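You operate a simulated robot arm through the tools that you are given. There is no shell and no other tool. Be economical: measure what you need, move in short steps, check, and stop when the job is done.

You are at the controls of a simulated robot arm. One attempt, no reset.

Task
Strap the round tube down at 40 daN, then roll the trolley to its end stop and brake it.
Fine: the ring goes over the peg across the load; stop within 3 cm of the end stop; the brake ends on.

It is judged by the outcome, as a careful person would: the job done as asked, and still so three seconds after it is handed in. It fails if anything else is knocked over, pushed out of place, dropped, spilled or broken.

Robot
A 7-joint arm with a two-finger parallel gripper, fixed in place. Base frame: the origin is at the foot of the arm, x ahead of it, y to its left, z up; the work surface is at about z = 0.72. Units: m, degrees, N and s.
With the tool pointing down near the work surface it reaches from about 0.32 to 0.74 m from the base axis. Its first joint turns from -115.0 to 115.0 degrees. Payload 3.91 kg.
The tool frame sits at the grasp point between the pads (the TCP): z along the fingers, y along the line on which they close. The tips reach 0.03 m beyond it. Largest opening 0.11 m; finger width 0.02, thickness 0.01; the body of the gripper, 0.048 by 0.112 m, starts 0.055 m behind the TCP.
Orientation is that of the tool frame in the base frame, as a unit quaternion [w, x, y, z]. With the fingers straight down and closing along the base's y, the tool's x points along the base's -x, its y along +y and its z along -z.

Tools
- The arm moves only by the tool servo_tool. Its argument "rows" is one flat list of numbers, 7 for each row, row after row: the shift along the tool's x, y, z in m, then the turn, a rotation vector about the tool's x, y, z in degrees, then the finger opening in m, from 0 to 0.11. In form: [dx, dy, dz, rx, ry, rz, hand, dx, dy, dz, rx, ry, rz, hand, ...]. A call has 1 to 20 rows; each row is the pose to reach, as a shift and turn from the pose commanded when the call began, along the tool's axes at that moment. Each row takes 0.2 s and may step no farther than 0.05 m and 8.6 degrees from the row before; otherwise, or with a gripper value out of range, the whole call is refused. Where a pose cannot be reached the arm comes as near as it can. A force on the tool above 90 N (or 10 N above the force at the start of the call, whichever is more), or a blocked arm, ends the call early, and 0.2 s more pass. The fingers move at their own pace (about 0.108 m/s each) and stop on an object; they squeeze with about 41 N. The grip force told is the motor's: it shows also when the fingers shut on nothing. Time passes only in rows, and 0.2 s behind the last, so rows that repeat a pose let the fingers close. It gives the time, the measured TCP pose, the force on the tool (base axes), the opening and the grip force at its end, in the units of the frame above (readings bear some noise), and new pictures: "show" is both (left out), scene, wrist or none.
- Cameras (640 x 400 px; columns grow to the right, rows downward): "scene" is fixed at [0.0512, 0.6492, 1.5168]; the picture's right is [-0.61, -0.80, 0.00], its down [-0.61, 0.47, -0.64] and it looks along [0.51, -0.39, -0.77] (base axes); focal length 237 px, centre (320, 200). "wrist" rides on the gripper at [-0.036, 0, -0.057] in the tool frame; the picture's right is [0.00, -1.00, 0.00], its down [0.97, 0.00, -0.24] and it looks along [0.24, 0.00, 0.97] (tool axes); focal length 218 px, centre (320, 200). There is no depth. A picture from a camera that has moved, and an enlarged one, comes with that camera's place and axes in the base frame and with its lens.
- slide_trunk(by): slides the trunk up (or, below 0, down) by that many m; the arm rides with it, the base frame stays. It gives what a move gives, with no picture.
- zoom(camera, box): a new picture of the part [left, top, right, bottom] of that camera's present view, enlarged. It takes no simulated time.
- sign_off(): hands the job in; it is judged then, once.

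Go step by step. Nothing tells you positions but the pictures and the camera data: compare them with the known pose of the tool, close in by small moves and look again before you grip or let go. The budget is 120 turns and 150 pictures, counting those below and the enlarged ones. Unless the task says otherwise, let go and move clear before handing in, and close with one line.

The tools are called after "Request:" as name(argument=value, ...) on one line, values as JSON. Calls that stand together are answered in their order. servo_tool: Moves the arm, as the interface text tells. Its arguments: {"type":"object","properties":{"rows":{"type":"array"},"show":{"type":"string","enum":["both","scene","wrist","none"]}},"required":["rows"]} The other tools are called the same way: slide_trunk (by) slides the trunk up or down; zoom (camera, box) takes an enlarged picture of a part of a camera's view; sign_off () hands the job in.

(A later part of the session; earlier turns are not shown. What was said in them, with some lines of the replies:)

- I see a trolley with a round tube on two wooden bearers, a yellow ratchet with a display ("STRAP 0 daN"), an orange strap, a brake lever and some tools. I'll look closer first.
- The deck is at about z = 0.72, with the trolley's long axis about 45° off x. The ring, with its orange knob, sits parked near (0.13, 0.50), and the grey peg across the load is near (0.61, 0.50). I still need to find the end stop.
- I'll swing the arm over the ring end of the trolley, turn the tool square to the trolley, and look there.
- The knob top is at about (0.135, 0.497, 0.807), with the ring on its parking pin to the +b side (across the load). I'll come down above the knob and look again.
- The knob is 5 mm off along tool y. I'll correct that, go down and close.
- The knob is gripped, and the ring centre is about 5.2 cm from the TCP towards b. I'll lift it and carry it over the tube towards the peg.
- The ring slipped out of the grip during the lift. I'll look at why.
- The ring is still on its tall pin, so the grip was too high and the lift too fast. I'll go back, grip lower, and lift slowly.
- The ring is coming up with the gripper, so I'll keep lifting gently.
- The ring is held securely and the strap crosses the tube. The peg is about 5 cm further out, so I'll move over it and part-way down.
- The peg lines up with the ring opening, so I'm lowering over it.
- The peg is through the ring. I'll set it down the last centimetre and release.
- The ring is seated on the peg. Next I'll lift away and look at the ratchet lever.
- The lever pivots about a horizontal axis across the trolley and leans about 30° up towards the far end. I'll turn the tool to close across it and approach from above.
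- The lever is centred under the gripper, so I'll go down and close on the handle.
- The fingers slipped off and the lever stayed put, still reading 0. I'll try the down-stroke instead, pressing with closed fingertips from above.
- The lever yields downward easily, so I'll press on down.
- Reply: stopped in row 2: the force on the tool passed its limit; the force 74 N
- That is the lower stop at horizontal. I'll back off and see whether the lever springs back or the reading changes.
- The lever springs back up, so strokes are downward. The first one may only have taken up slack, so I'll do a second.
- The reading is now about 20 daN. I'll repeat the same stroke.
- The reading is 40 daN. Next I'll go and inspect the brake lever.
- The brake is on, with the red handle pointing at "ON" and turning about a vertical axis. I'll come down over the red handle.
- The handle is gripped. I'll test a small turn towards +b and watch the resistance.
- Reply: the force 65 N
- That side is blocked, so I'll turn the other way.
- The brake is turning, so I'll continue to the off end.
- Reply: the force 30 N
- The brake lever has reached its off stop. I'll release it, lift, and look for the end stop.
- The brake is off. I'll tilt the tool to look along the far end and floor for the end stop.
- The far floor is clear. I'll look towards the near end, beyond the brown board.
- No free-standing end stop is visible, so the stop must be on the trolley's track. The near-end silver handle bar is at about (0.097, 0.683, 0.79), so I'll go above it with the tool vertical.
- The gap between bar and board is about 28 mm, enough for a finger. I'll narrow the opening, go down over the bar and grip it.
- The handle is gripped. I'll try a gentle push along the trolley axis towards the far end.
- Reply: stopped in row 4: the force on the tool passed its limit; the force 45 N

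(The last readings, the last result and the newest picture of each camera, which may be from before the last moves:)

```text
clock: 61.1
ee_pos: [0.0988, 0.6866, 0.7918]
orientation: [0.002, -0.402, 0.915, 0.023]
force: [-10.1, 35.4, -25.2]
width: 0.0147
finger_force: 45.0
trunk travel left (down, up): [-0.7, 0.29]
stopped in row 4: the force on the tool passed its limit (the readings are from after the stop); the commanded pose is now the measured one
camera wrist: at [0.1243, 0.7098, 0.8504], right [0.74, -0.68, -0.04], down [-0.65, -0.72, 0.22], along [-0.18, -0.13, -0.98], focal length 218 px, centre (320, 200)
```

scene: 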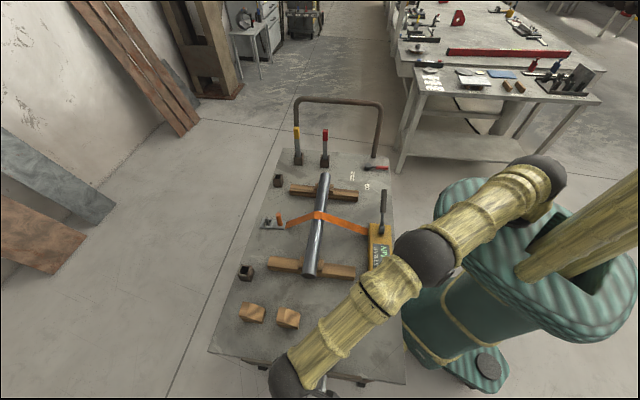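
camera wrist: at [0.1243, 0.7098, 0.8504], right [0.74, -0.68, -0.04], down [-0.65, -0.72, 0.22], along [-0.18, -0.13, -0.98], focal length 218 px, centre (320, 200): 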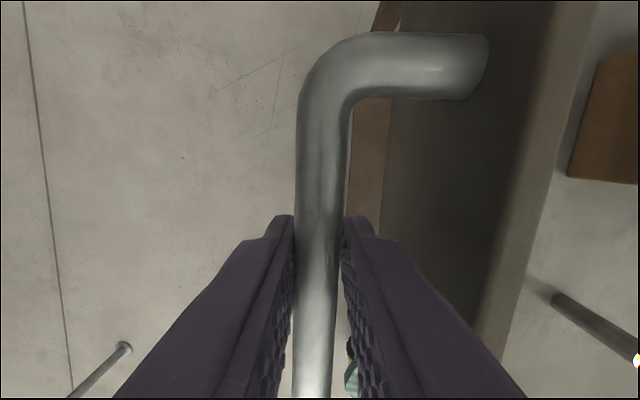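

It won't go that way, so I'll try gently pulling the other way.

Request:
servo_tool(rows=[0, 0.004, 0, 0, 0, 0, 0, 0, 0.01, 0, 0, 0, 0, 0, 0, 0.016, 0, 0, 0, 0, 0, 0, 0.022, 0, 0, 0, 0, 0, 0, 0.028, 0, 0, 0, 0, 0])

```text
clock: 62.3
ee_pos: [0.0827, 0.7015, 0.7913]
orientation: [0.002, -0.402, 0.916, 0.019]
force: [12.1, 9.2, -38.4]
width: 0.0144
finger_force: 45.2
trunk travel left (down, up): [-0.7, 0.29]
camera wrist: at [0.1089, 0.7253, 0.8506], right [0.73, -0.68, -0.03], down [-0.66, -0.72, 0.22], along [-0.17, -0.14, -0.97], focal length 218 px, centre (320, 200)
```

scene: 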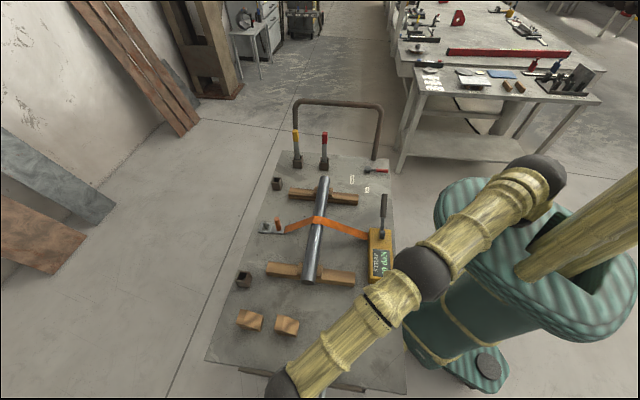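
wrist: 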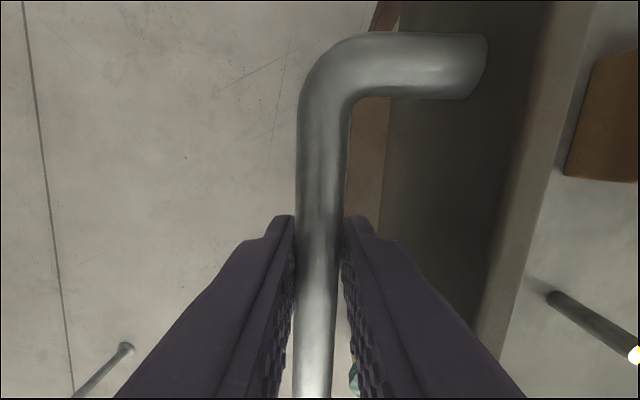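

The trolley rolls towards the near end, so the end stop lies that way. I'll keep pulling gently and check the strap reading.

Request:
servo_tool(rows=[0, 0.006, 0, 0, 0, 0, 0, 0, 0.014, 0, 0, 0, 0, 0, 0, 0.022, 0, 0, 0, 0, 0, 0, 0.03, 0, 0, 0, 0, 0, 0, 0.038, 0, 0, 0, 0, 0, 0, 0.042, 0, 0, 0, 0, 0])

Request:
zoom(camera="scene", box=[200, 200, 440, 350])

```text
clock: 63.7
ee_pos: [0.0584, 0.7091, 0.8021]
orientation: [0.005, -0.4, 0.916, 0.023]
force: [27.8, 30.9, -17.2]
width: 0.0143
finger_force: 45.0
out of reach, approached as far as the arm can: row 2, 3, 4, 5, 6
trunk travel left (down, up): [-0.7, 0.29]
camera wrist: at [0.0846, 0.7329, 0.8607], right [0.73, -0.68, -0.04], down [-0.66, -0.72, 0.21], along [-0.17, -0.13, -0.98], focal length 218 px, centre (320, 200)
```

scene: 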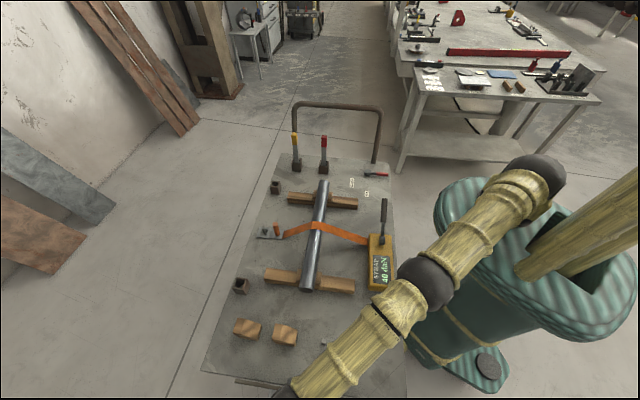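
wrist: 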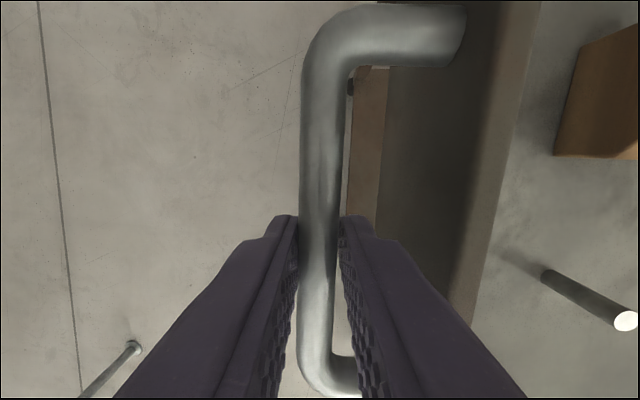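

```text
2.67 times, centred on (320, 275) of scene
camera zoom: at [0.0512, 0.6492, 1.5168], right [-0.61, -0.8, 0.0], down [-0.61, 0.47, -0.64], along [0.51, -0.39, -0.77], focal length 631 px, centre (320, 0)
```

zoom: 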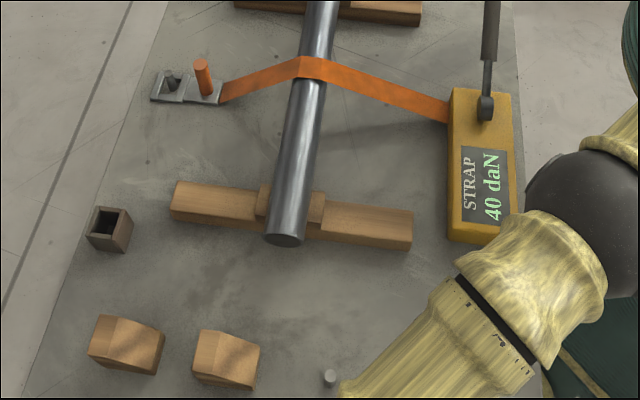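

I've run out of reach on this handle, with the trolley moved about 5 cm and the strap still at 40. The far-end hoop lets me roll it much further from within reach, so I'll release and look at the hoop.

Request:
servo_tool(rows=[0, -0.002, 0, 0, 0, 0, 0.036, 0, -0.002, 0, 0, 0, 0, 0.036, 0, -0.002, -0.03, 0, 0, 0, 0.036, 0, -0.002, -0.06, 0, 0, 0, 0.036, 0, -0.002, -0.1, 0, 0, 0, 0.036, 0, -0.03, -0.14, 0, 0, 0, 0.036, 0, -0.06, -0.18, 0, 0, 0, 0.036, 0, -0.1, -0.2, 0, 0, 0, 0.036])

```text
clock: 65.5
ee_pos: [0.1289, 0.6269, 0.9997]
orientation: [0.004, -0.401, 0.916, 0.021]
force: [-0.3, 1.0, 0.7]
width: 0.0359
finger_force: 0.0
trunk travel left (down, up): [-0.7, 0.29]
camera wrist: at [0.1547, 0.6506, 1.0575], right [0.74, -0.68, -0.04], down [-0.66, -0.72, 0.22], along [-0.17, -0.14, -0.98], focal length 218 px, centre (320, 200)
```

scene: 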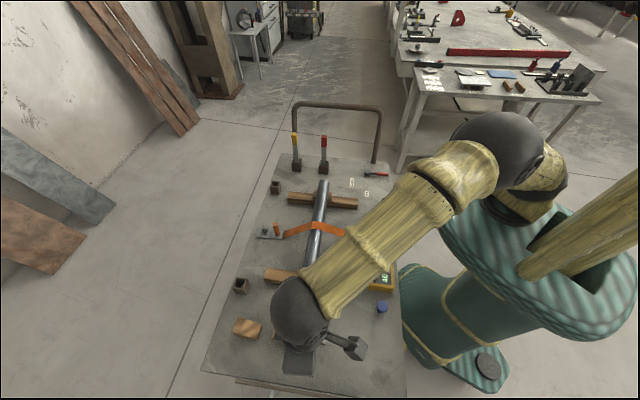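
wrist: 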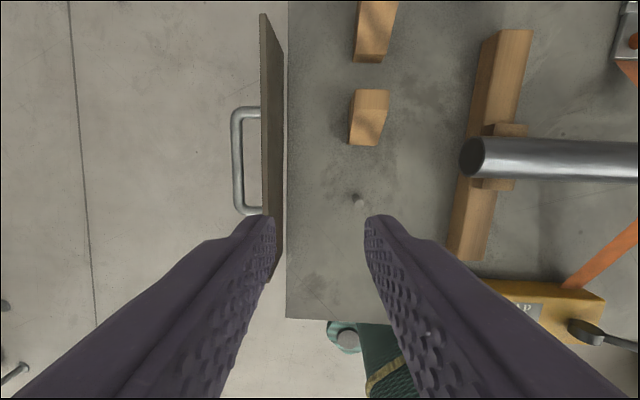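

Request:
servo_tool(rows=[0.0073, -0.0445, -0.0075, 0.1, 0.07, 0.07, 0.06, 0.0147, -0.0891, -0.0151, 0.2, 0.14, 0.14, 0.06, 0.022, -0.1336, -0.0226, 0.3, 0.21, 0.21, 0.06, 0.0294, -0.1782, -0.0302, 0.4, 0.28, 0.28, 0.06, 0.0367, -0.2227, -0.0377, 0.5, 0.35, 0.35, 0.06, 0.0441, -0.2673, -0.0453, 0.6, 0.42, 0.42, 0.06, 0.0514, -0.3118, -0.0528, 0.7, 0.49, 0.49, 0.06, 0.0588, -0.3564, -0.0604, 0.8, 0.56, 0.56, 0.06, 0.0661, -0.4009, -0.0679, 0.9, 0.63, 0.63, 0.06, 0.0735, -0.4455, -0.0755, 1, 0.7, 0.7, 0.06, 0.0808, -0.49, -0.083, 1.1, 0.77, 0.77, 0.06, 0.0882, -0.5346, -0.0906, 1.2, 0.84, 0.84, 0.06, 0.0955, -0.5791, -0.0981, 1.3, 0.91, 0.91, 0.06, 0.1029, -0.6237, -0.1057, 1.4, 0.98, 0.98, 0.06, 0.1102, -0.6682, -0.1132, 1.5, 1.05, 1.05, 0.06, 0.1176, -0.7128, -0.1208, 1.6, 1.12, 1.12, 0.06, 0.1249, -0.7573, -0.1283, 1.7, 1.19, 1.19, 0.06, 0.1323, -0.8019, -0.1359, 1.8, 1.26, 1.26, 0.06, 0.1396, -0.8464, -0.1434, 1.9, 1.33, 1.33, 0.06, 0.147, -0.88, -0.151, 2, 1.4, 1.4, 0.06])

```text
clock: 69.7
ee_pos: [0.6805, -0.0832, 1.1145]
orientation: [0.0, -0.391, 0.92, 0.001]
force: [-0.5, 0.8, -0.3]
width: 0.0603
finger_force: 0.1
trunk travel left (down, up): [-0.7, 0.29]
camera wrist: at [0.705, -0.0573, 1.1726], right [0.72, -0.7, 0.0], down [-0.67, -0.7, 0.24], along [-0.17, -0.17, -0.97], focal length 218 px, centre (320, 200)
```

scene: 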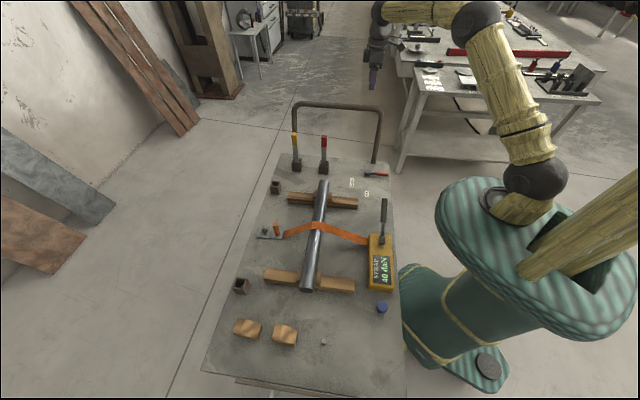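
wrist: 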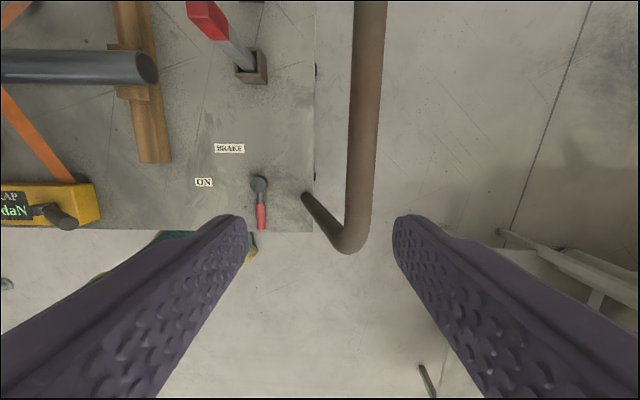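

Request:
servo_tool(rows=[0.004, -0.018, 0.03, 0, 0, 0, 0.07, 0.009, -0.037, 0.06, 0, 0, 0, 0.07, 0.009, -0.037, 0.075, 0, 0, 0, 0.07], show="wrist")

```text
clock: 70.5
ee_pos: [0.6987, -0.1158, 1.0422]
orientation: [0.0, -0.391, 0.92, 0.0]
force: [0.2, 0.6, 1.1]
width: 0.0699
finger_force: 0.1
trunk travel left (down, up): [-0.7, 0.29]
camera wrist: at [0.7241, -0.0897, 1.0984], right [0.72, -0.7, 0.0], down [-0.67, -0.7, 0.24], along [-0.17, -0.17, -0.97], focal length 218 px, centre (320, 200)
```

wrist: 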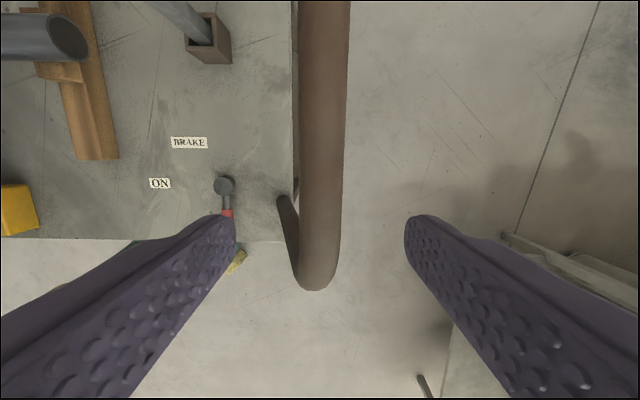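

The bar is centred. I'll go down and grip it.

Request:
servo_tool(rows=[0, 0, 0.03, 0, 0, 0, 0.07, 0, 0, 0.06, 0, 0, 0, 0.07, 0, 0, 0.07, 0, 0, 0, 0.07, 0, 0, 0.07, 0, 0, 0, 0.0, 0, 0, 0.07, 0, 0, 0, 0.0, 0, 0, 0.07, 0, 0, 0, 0.0], show="wrist")

```text
clock: 71.9
ee_pos: [0.6986, -0.1156, 0.9709]
orientation: [0.0, -0.389, 0.921, 0.0]
force: [4.0, -3.4, -1.3]
width: 0.0257
finger_force: 44.4
trunk travel left (down, up): [-0.7, 0.29]
camera wrist: at [0.7241, -0.0895, 1.0279], right [0.72, -0.7, 0.0], down [-0.68, -0.7, 0.24], along [-0.17, -0.17, -0.97], focal length 218 px, centre (320, 200)
```

wrist: 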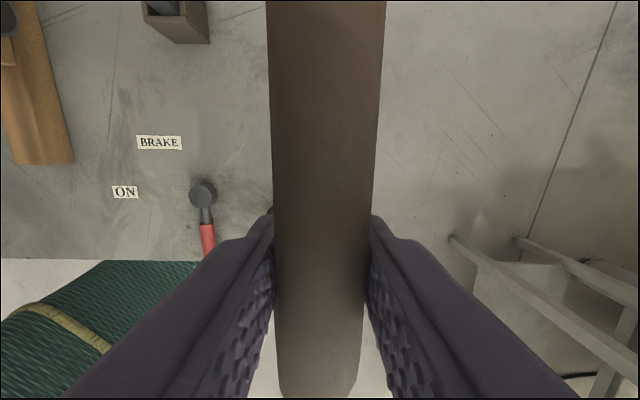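

Gripped. I'll roll it slowly towards the near end.

Request:
servo_tool(rows=[0, 0.005, 0, 0, 0, 0, 0, 0, 0.013, 0, 0, 0, 0, 0, 0, 0.022, 0, 0, 0, 0, 0, 0, 0.031, 0, 0, 0, 0, 0, 0, 0.04, 0, 0, 0, 0, 0, 0, 0.049, 0, 0, 0, 0, 0, 0, 0.058, 0, 0, 0, 0, 0, 0, 0.067, 0, 0, 0, 0, 0, 0, 0.076, 0, 0, 0, 0, 0, 0, 0.085, 0, 0, 0, 0, 0, 0, 0.094, 0, 0, 0, 0, 0, 0, 0.1, 0, 0, 0, 0, 0])

```text
clock: 74.5
ee_pos: [0.6273, -0.0426, 0.9706]
orientation: [0.0, -0.392, 0.92, 0.002]
force: [6.8, 6.8, -7.7]
width: 0.026
finger_force: 45.0
trunk travel left (down, up): [-0.7, 0.29]
camera wrist: at [0.6528, -0.0182, 1.028], right [0.72, -0.7, 0.0], down [-0.67, -0.7, 0.24], along [-0.17, -0.17, -0.97], focal length 218 px, centre (320, 200)
```

scene: 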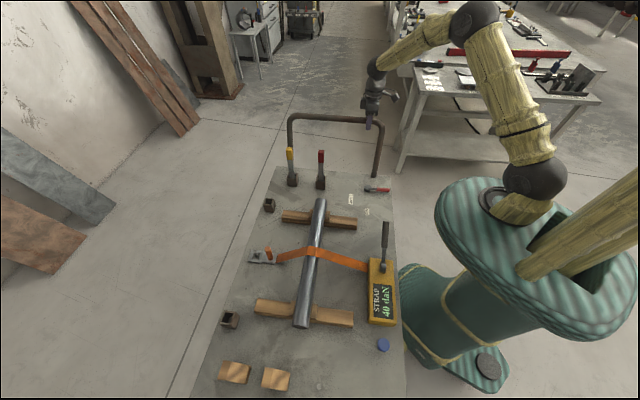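
wrist: 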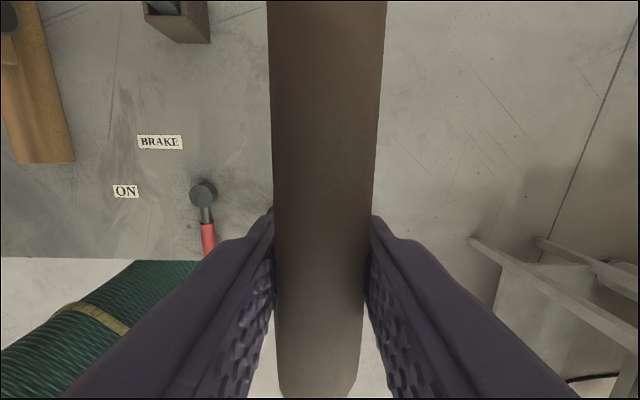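

It rolls freely, so I'll continue until it meets the stop.

Request:
servo_tool(rows=[0, 0.007, 0, 0, 0, 0, 0, 0, 0.016, 0, 0, 0, 0, 0, 0, 0.025, 0, 0, 0, 0, 0, 0, 0.034, 0, 0, 0, 0, 0, 0, 0.043, 0, 0, 0, 0, 0, 0, 0.052, 0, 0, 0, 0, 0, 0, 0.061, 0, 0, 0, 0, 0, 0, 0.07, 0, 0, 0, 0, 0, 0, 0.079, 0, 0, 0, 0, 0, 0, 0.088, 0, 0, 0, 0, 0, 0, 0.097, 0, 0, 0, 0, 0, 0, 0.106, 0, 0, 0, 0, 0, 0, 0.115, 0, 0, 0, 0, 0, 0, 0.124, 0, 0, 0, 0, 0, 0, 0.133, 0, 0, 0, 0, 0])

```text
clock: 77.7
ee_pos: [0.5299, 0.0517, 0.9715]
orientation: [0.0, -0.39, 0.921, 0.0]
force: [16.1, 19.1, -0.8]
width: 0.0256
finger_force: 44.6
trunk travel left (down, up): [-0.7, 0.29]
camera wrist: at [0.5567, 0.0774, 1.0281], right [0.72, -0.69, 0.0], down [-0.67, -0.7, 0.24], along [-0.17, -0.17, -0.97], focal length 218 px, centre (320, 200)
```

scene: 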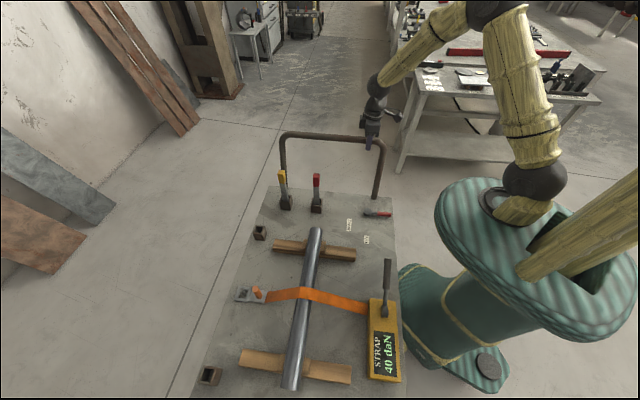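
wrist: 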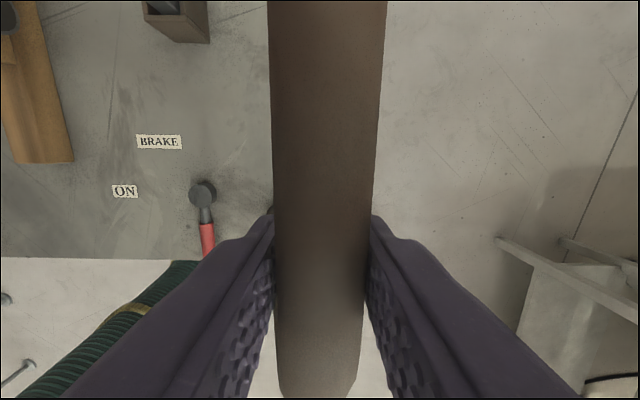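

A small sideways force is building up, so I'll relax that slightly and keep rolling.

Request:
servo_tool(rows=[-0.004, 0.007, 0, 0, 0, 0, 0, -0.006, 0.016, 0, 0, 0, 0, 0, -0.006, 0.025, 0, 0, 0, 0, 0, -0.006, 0.034, 0, 0, 0, 0, 0, -0.006, 0.043, 0, 0, 0, 0, 0, -0.006, 0.052, 0, 0, 0, 0, 0, -0.007, 0.061, 0, 0, 0, 0, 0, -0.007, 0.07, 0, 0, 0, 0, 0, -0.007, 0.079, 0, 0, 0, 0, 0, -0.008, 0.088, 0, 0, 0, 0, 0, -0.008, 0.097, 0, 0, 0, 0, 0, -0.008, 0.106, 0, 0, 0, 0, 0])

```text
clock: 80.3
ee_pos: [0.4564, 0.1266, 0.9703]
orientation: [-0.001, -0.389, 0.921, 0.001]
force: [-14.6, -9.6, -13.7]
width: 0.0258
finger_force: 44.8
trunk travel left (down, up): [-0.7, 0.29]
camera wrist: at [0.4821, 0.1522, 1.028], right [0.72, -0.7, 0.0], down [-0.67, -0.7, 0.24], along [-0.17, -0.17, -0.97], focal length 218 px, centre (320, 200)
```

scene: 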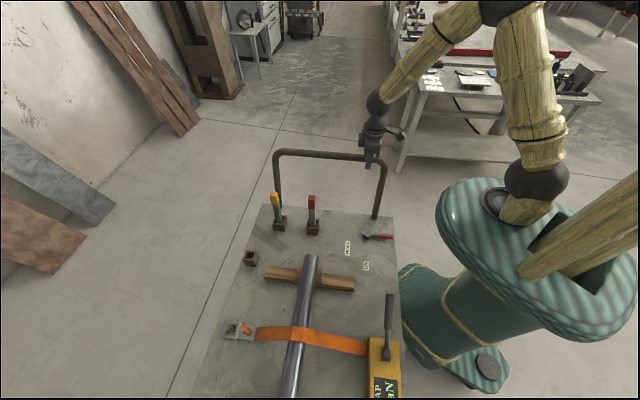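
wrist: 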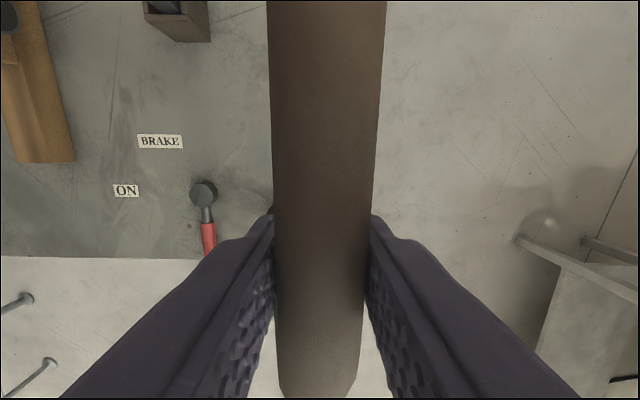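

Request:
servo_tool(rows=[0.003, 0.007, 0, 0, 0, 0, 0, 0.003, 0.016, 0, 0, 0, 0, 0, 0.003, 0.025, 0, 0, 0, 0, 0, 0.003, 0.034, 0, 0, 0, 0, 0, 0.003, 0.043, 0, 0, 0, 0, 0, 0.003, 0.052, 0, 0, 0, 0, 0, 0.003, 0.061, 0, 0, 0, 0, 0, 0.003, 0.07, 0, 0, 0, 0, 0, 0.003, 0.079, 0, 0, 0, 0, 0, 0.003, 0.088, 0, 0, 0, 0, 0])

```text
clock: 82.5
ee_pos: [0.3951, 0.1854, 0.9716]
orientation: [-0.001, -0.39, 0.921, 0.001]
force: [1.6, 1.4, -21.6]
width: 0.0258
finger_force: 45.3
trunk travel left (down, up): [-0.7, 0.29]
camera wrist: at [0.4217, 0.2125, 1.0284], right [0.72, -0.7, 0.0], down [-0.67, -0.7, 0.24], along [-0.17, -0.17, -0.97], focal length 218 px, centre (320, 200)
```

scene: 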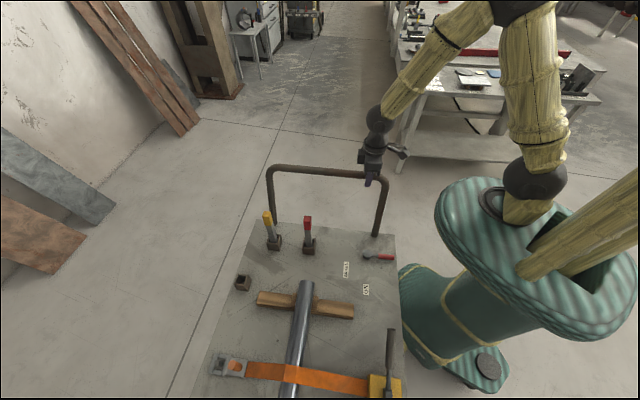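
wrist: 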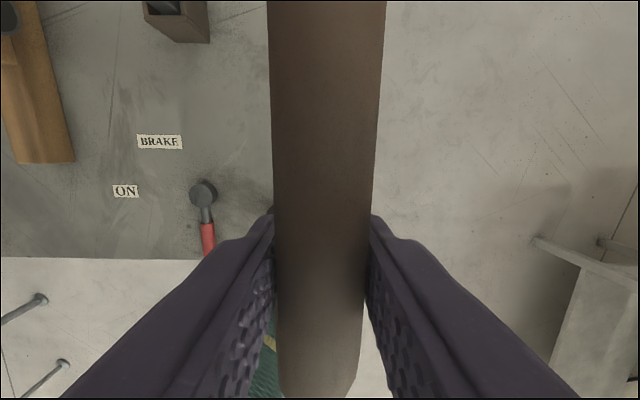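

Request:
servo_tool(rows=[0.0, 0.007, 0, 0, 0, 0, 0, 0.0, 0.016, 0, 0, 0, 0, 0, 0.0, 0.025, 0, 0, 0, 0, 0, 0.0, 0.034, 0, 0, 0, 0, 0, -0.001, 0.043, 0, 0, 0, 0, 0, -0.001, 0.052, 0, 0, 0, 0, 0, -0.001, 0.061, 0, 0, 0, 0, 0, -0.001, 0.07, 0, 0, 0, 0, 0, -0.001, 0.079, 0, 0, 0, 0, 0, -0.002, 0.088, 0, 0, 0, 0, 0, -0.002, 0.097, 0, 0, 0, 0, 0, -0.002, 0.106, 0, 0, 0, 0, 0])

```text
clock: 83.9
ee_pos: [0.3757, 0.2072, 0.9716]
orientation: [0.004, -0.379, 0.925, -0.005]
force: [26.3, -21.8, -11.9]
width: 0.0257
finger_force: 44.8
trunk travel left (down, up): [-0.7, 0.29]
stopped in row 6: the force on the tool passed its limit (the readings are from after the stop); the commanded pose is now the measured one
camera wrist: at [0.4016, 0.2323, 1.0287], right [0.7, -0.71, 0.01], down [-0.69, -0.68, 0.23], along [-0.16, -0.17, -0.97], focal length 218 px, centre (320, 200)
```

scene: 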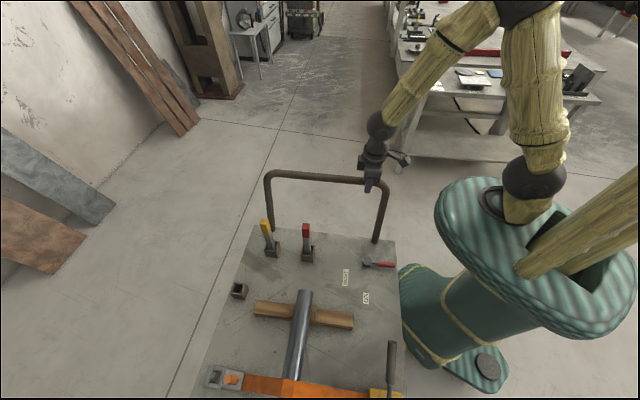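
wrist: 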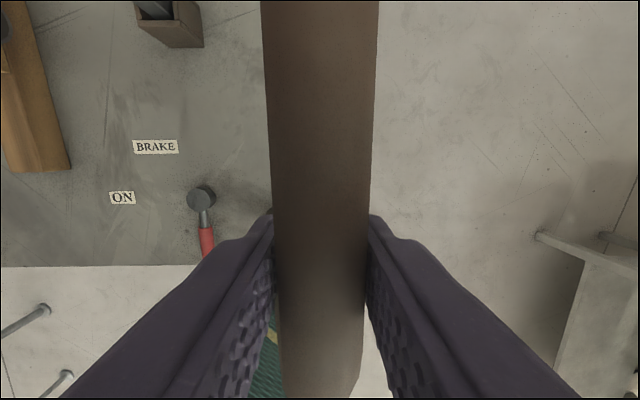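

The trolley has met its end stop after about 0.5 m. I'll release the hoop, lift, and go to the brake.

Request:
servo_tool(rows=[0, 0, 0, 0, 0, 0, 0.03, 0, 0, 0, 0, 0, 0, 0.07, 0, 0, 0, 0, 0, 0, 0.07, 0, 0, -0.04, 0, 0, 0, 0.07, 0, 0, -0.08, 0, 0, 0, 0.07, 0, 0.03, -0.11, 0, 0, 0, 0.07, 0, 0.07, -0.11, 0, 0, 0, 0.07, 0, 0.11, -0.11, 0, 0, 0, 0.06])

```text
clock: 85.7
ee_pos: [0.2901, 0.2887, 1.0841]
orientation: [0.005, -0.383, 0.924, -0.005]
force: [-0.1, 0.2, 0.0]
width: 0.0602
finger_force: 0.0
trunk travel left (down, up): [-0.7, 0.29]
camera wrist: at [0.3155, 0.3152, 1.1415], right [0.71, -0.71, 0.01], down [-0.69, -0.69, 0.24], along [-0.16, -0.17, -0.97], focal length 218 px, centre (320, 200)
```

scene: 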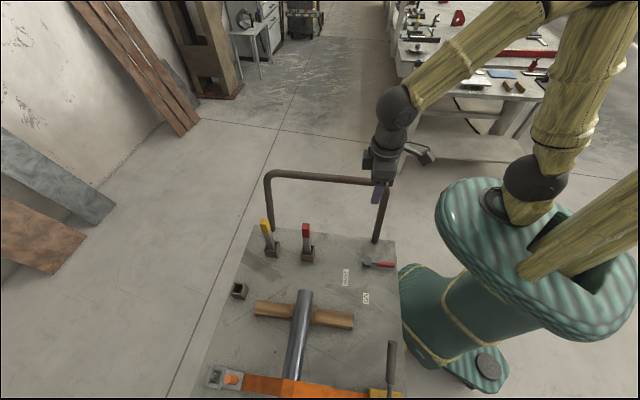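
wrist: 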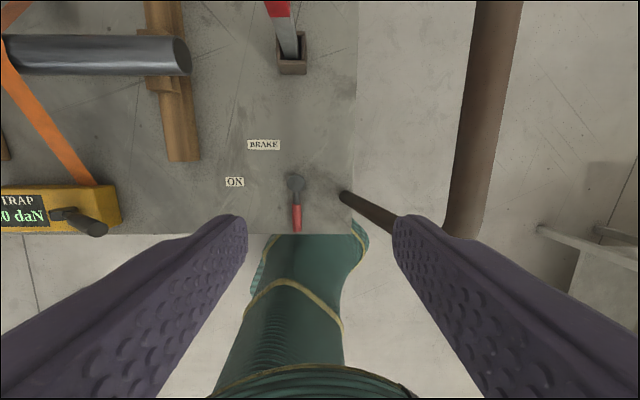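

Request:
servo_tool(rows=[0.017, 0.008, 0.04, 0, 0, 0, 0.05, 0.035, 0.017, 0.08, 0, 0, 0, 0.05, 0.052, 0.025, 0.12, 0, 0, 0, 0.05, 0.07, 0.034, 0.16, 0, 0, 0, 0.05, 0.087, 0.042, 0.2, 0, 0, 0, 0.05, 0.087, 0.042, 0.234, 0, 0, 0, 0.05], show="wrist")

```text
clock: 87.1
ee_pos: [0.2022, 0.2593, 0.8458]
orientation: [0.004, -0.383, 0.924, -0.004]
force: [0.4, 0.6, -0.3]
width: 0.05
finger_force: 0.0
trunk travel left (down, up): [-0.7, 0.29]
camera wrist: at [0.2276, 0.2844, 0.9028], right [0.71, -0.71, 0.01], down [-0.69, -0.69, 0.24], along [-0.16, -0.18, -0.97], focal length 218 px, centre (320, 200)
```

wrist: 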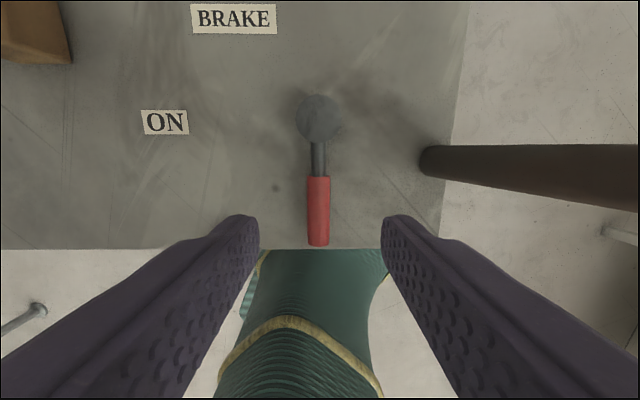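

Request:
servo_tool(rows=[0.002, 0.001, 0.03, 0, 0, 0, 0.05, 0.003, 0.001, 0.06, 0, 0, 0, 0.05, 0.003, 0.001, 0.089, 0, 0, 0, 0.05, 0.003, 0.001, 0.089, 0, 0, 0, 0.0, 0.003, 0.001, 0.089, 0, 0, 0, 0.0, 0.003, 0.001, 0.089, 0, 0, 0, 0.0], show="wrist")

```text
clock: 88.5
ee_pos: [0.1982, 0.2549, 0.7574]
orientation: [0.004, -0.384, 0.923, -0.005]
force: [0.4, -1.2, -12.9]
width: 0.0174
finger_force: 45.3
trunk travel left (down, up): [-0.7, 0.29]
camera wrist: at [0.2239, 0.281, 0.815], right [0.71, -0.71, 0.01], down [-0.69, -0.69, 0.24], along [-0.16, -0.17, -0.97], focal length 218 px, centre (320, 200)
```

wrist: 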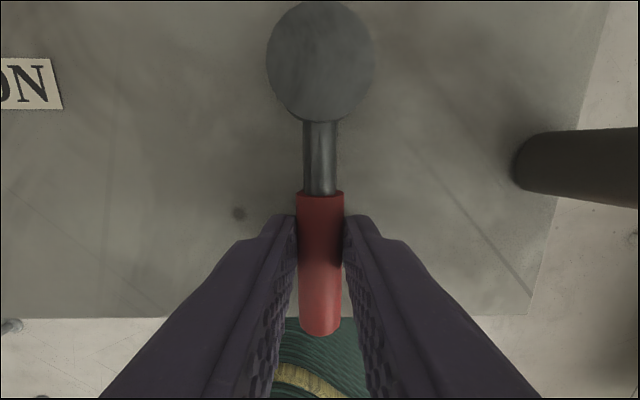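

Gripped. I'll swing it back to ON.

Request:
servo_tool(rows=[-0.0006, 0.0088, 0, 0, 0, 8, 0, -0.0024, 0.0174, 0, 0, 0, 16, 0, -0.0054, 0.0256, 0, 0, 0, 24, 0, -0.0096, 0.0334, 0, 0, 0, 32, 0, -0.0147, 0.0405, 0, 0, 0, 40, 0, -0.0208, 0.0468, 0, 0, 0, 48, 0, -0.0278, 0.0522, 0, 0, 0, 56, 0, -0.0354, 0.0566, 0, 0, 0, 64, 0, -0.0435, 0.0599, 0, 0, 0, 72, 0, -0.0521, 0.062, 0, 0, 0, 80, 0, -0.0586, 0.0628, 0, 0, 0, 86, 0, -0.0641, 0.063, 0, 0, 0, 91, 0])

```text
clock: 91.1
ee_pos: [0.1987, 0.3407, 0.757]
orientation: [0.006, 0.389, 0.921, -0.002]
force: [4.8, -37.5, 19.2]
width: 0.0176
finger_force: 45.0
trunk travel left (down, up): [-0.7, 0.29]
camera wrist: at [0.2234, 0.3146, 0.8147], right [-0.72, -0.7, 0.0], down [-0.68, 0.7, 0.23], along [-0.16, 0.17, -0.97], focal length 218 px, centre (320, 200)
```

scene: 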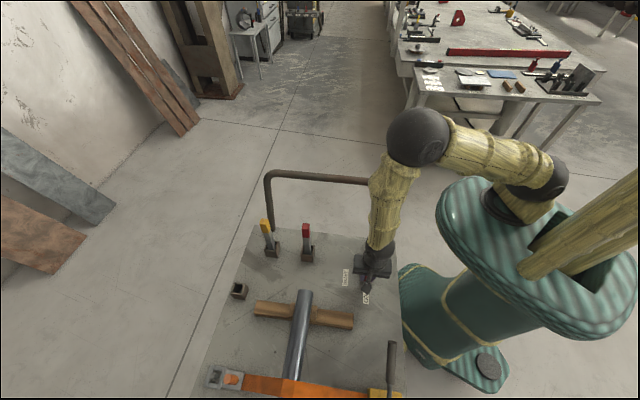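
wrist: 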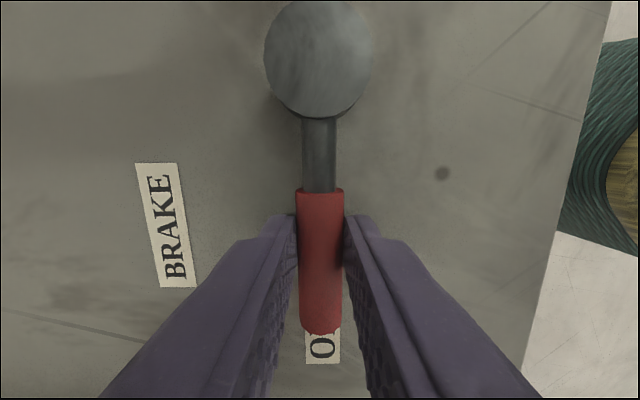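

The brake is back at ON against its stop. I'll release, lift, and verify.

Request:
servo_tool(rows=[0, 0, 0, 0, 0, 0, 0.04, 0, 0, 0, 0, 0, 0, 0.05, 0, 0, -0.03, 0, 0, 0, 0.05, 0, 0, -0.07, 0, 0, 0, 0.05, 0, 0, -0.12, 0, 0, 0, 0.05, 0, 0, -0.17, 0, 0, 0, 0.05, 0, 0, -0.22, 0, 0, 0, 0.05, 0, 0, -0.27, 0, 0, 0, 0.05, 0, 0, -0.32, 0, 0, 0, 0.05])

Request:
zoom(camera="scene", box=[200, 160, 440, 400])

```text
clock: 93.1
ee_pos: [0.1987, 0.3466, 1.077]
orientation: [0.007, 0.391, 0.92, -0.001]
force: [0.6, -0.2, -0.3]
width: 0.05
finger_force: 0.1
trunk travel left (down, up): [-0.7, 0.29]
camera wrist: at [0.2239, 0.3213, 1.1348], right [-0.72, -0.69, -0.01], down [-0.68, 0.7, 0.23], along [-0.15, 0.17, -0.97], focal length 218 px, centre (320, 200)
```

scene: 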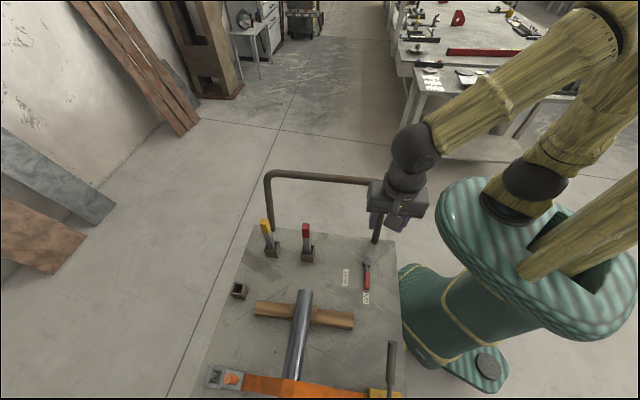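
wrist: 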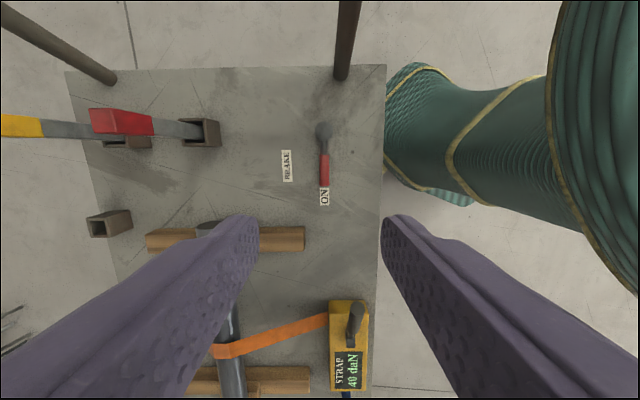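

```text
1.67 times, centred on (320, 280) of scene
camera zoom: at [0.0512, 0.6492, 1.5168], right [-0.61, -0.8, 0.0], down [-0.61, 0.47, -0.64], along [0.51, -0.39, -0.77], focal length 394 px, centre (320, 67)
```

zoom: 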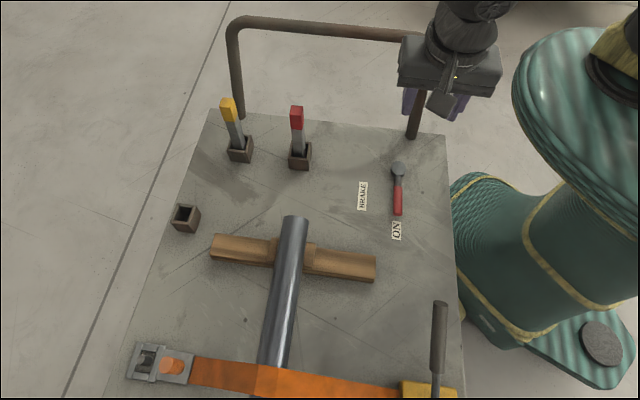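

The brake is on and the strap reads 40. I'll take a look at the near end to confirm the end-stop contact.

Request:
servo_tool(rows=[0.03, 0.02, 0, 0, 8, 0, 0.05, 0.06, 0.04, 0, 0, 16, 0, 0.05, 0.09, 0.06, 0, 0, 24, 0, 0.05, 0.12, 0.08, 0, 0, 32, 0, 0.05, 0.15, 0.1, 0, 0, 40, 0, 0.05])

Request:
zoom(camera="wrist", box=[80, 0, 560, 300])

```text
clock: 94.3
ee_pos: [0.1633, 0.5261, 1.0768]
orientation: [-0.31, 0.368, 0.866, 0.134]
force: [-0.1, 0.3, 0.3]
width: 0.0503
finger_force: 0.2
trunk travel left (down, up): [-0.7, 0.29]
camera wrist: at [0.2076, 0.4792, 1.0975], right [-0.72, -0.69, 0.0], down [-0.42, 0.43, 0.8], along [-0.56, 0.58, -0.6], focal length 218 px, centre (320, 200)
```

scene: 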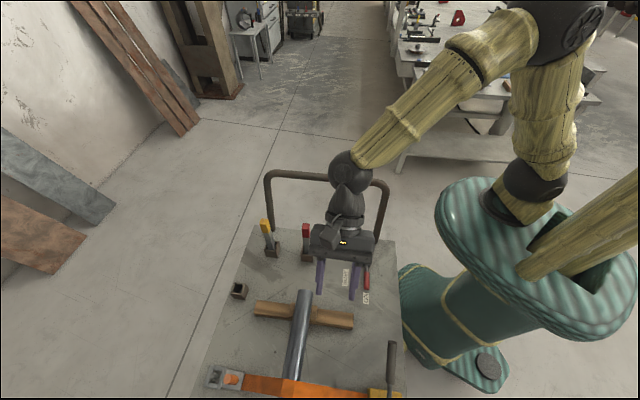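
wrist: 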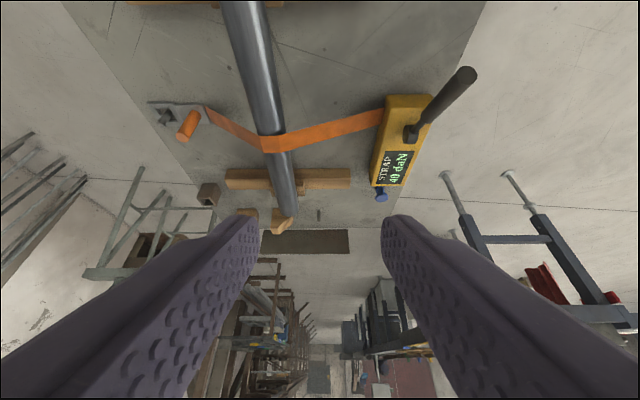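

```text
1.33 times, centred on (320, 150) of wrist
camera zoom: at [0.2076, 0.4792, 1.0975], right [-0.72, -0.69, 0.0], down [-0.42, 0.43, 0.8], along [-0.56, 0.58, -0.6], focal length 291 px, centre (320, 267)
```

zoom: 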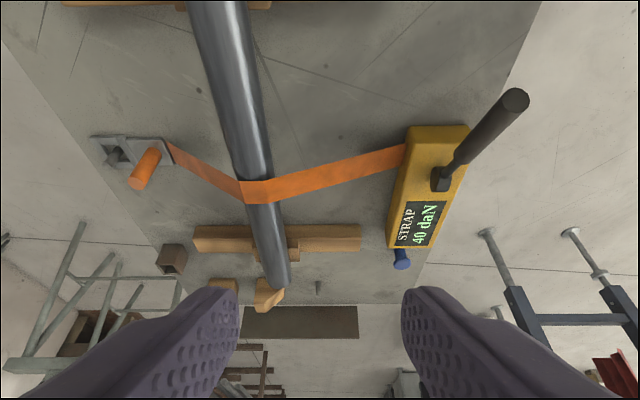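

Request:
zoom(camera="wrist", box=[80, 150, 270, 270])

Request:
zoom(camera="wrist", box=[250, 190, 410, 290])

```text
3.33 times, centred on (175, 210) of wrist
camera zoom: at [0.2076, 0.4792, 1.0975], right [-0.72, -0.69, 0.0], down [-0.42, 0.43, 0.8], along [-0.56, 0.58, -0.6], focal length 728 px, centre (803, 167)
```

zoom: 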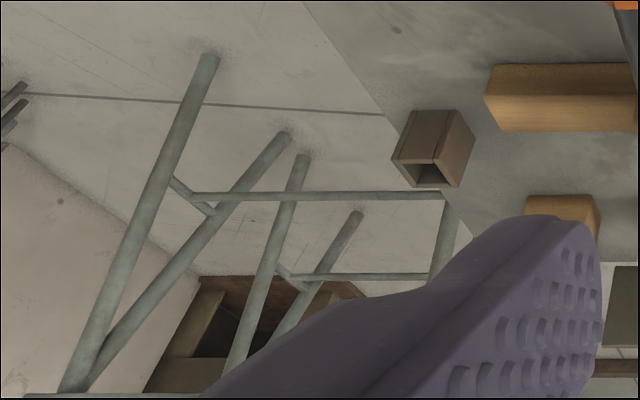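

```text
4.00 times, centred on (330, 240) of wrist
camera zoom: at [0.2076, 0.4792, 1.0975], right [-0.72, -0.69, 0.0], down [-0.42, 0.43, 0.8], along [-0.56, 0.58, -0.6], focal length 873 px, centre (280, 40)
```

zoom: 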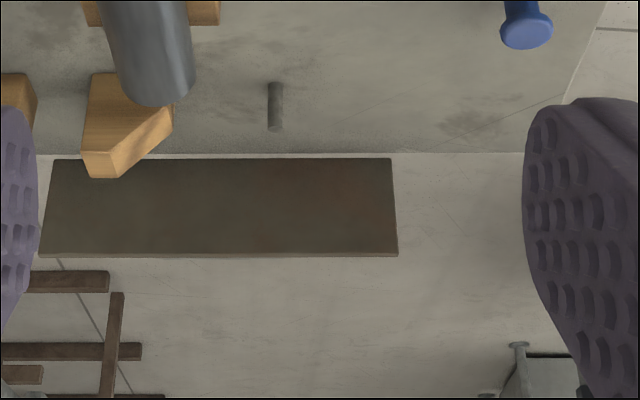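

The strap holds at 40 daN with the ring on its peg. The trolley sits against its stop clear of the surrounding trestles, the brake is on and the arm is clear, so I'm handing in.

Request:
sign_off()

```text
The job is handed in.
```

The round tube is strapped at 40 daN with the ring over the peg. The trolley was rolled about 0.5 m until it stopped hard, and the brake is back on. I never saw the end stop itself, so that hard stop is my only evidence that the trolley reached it.
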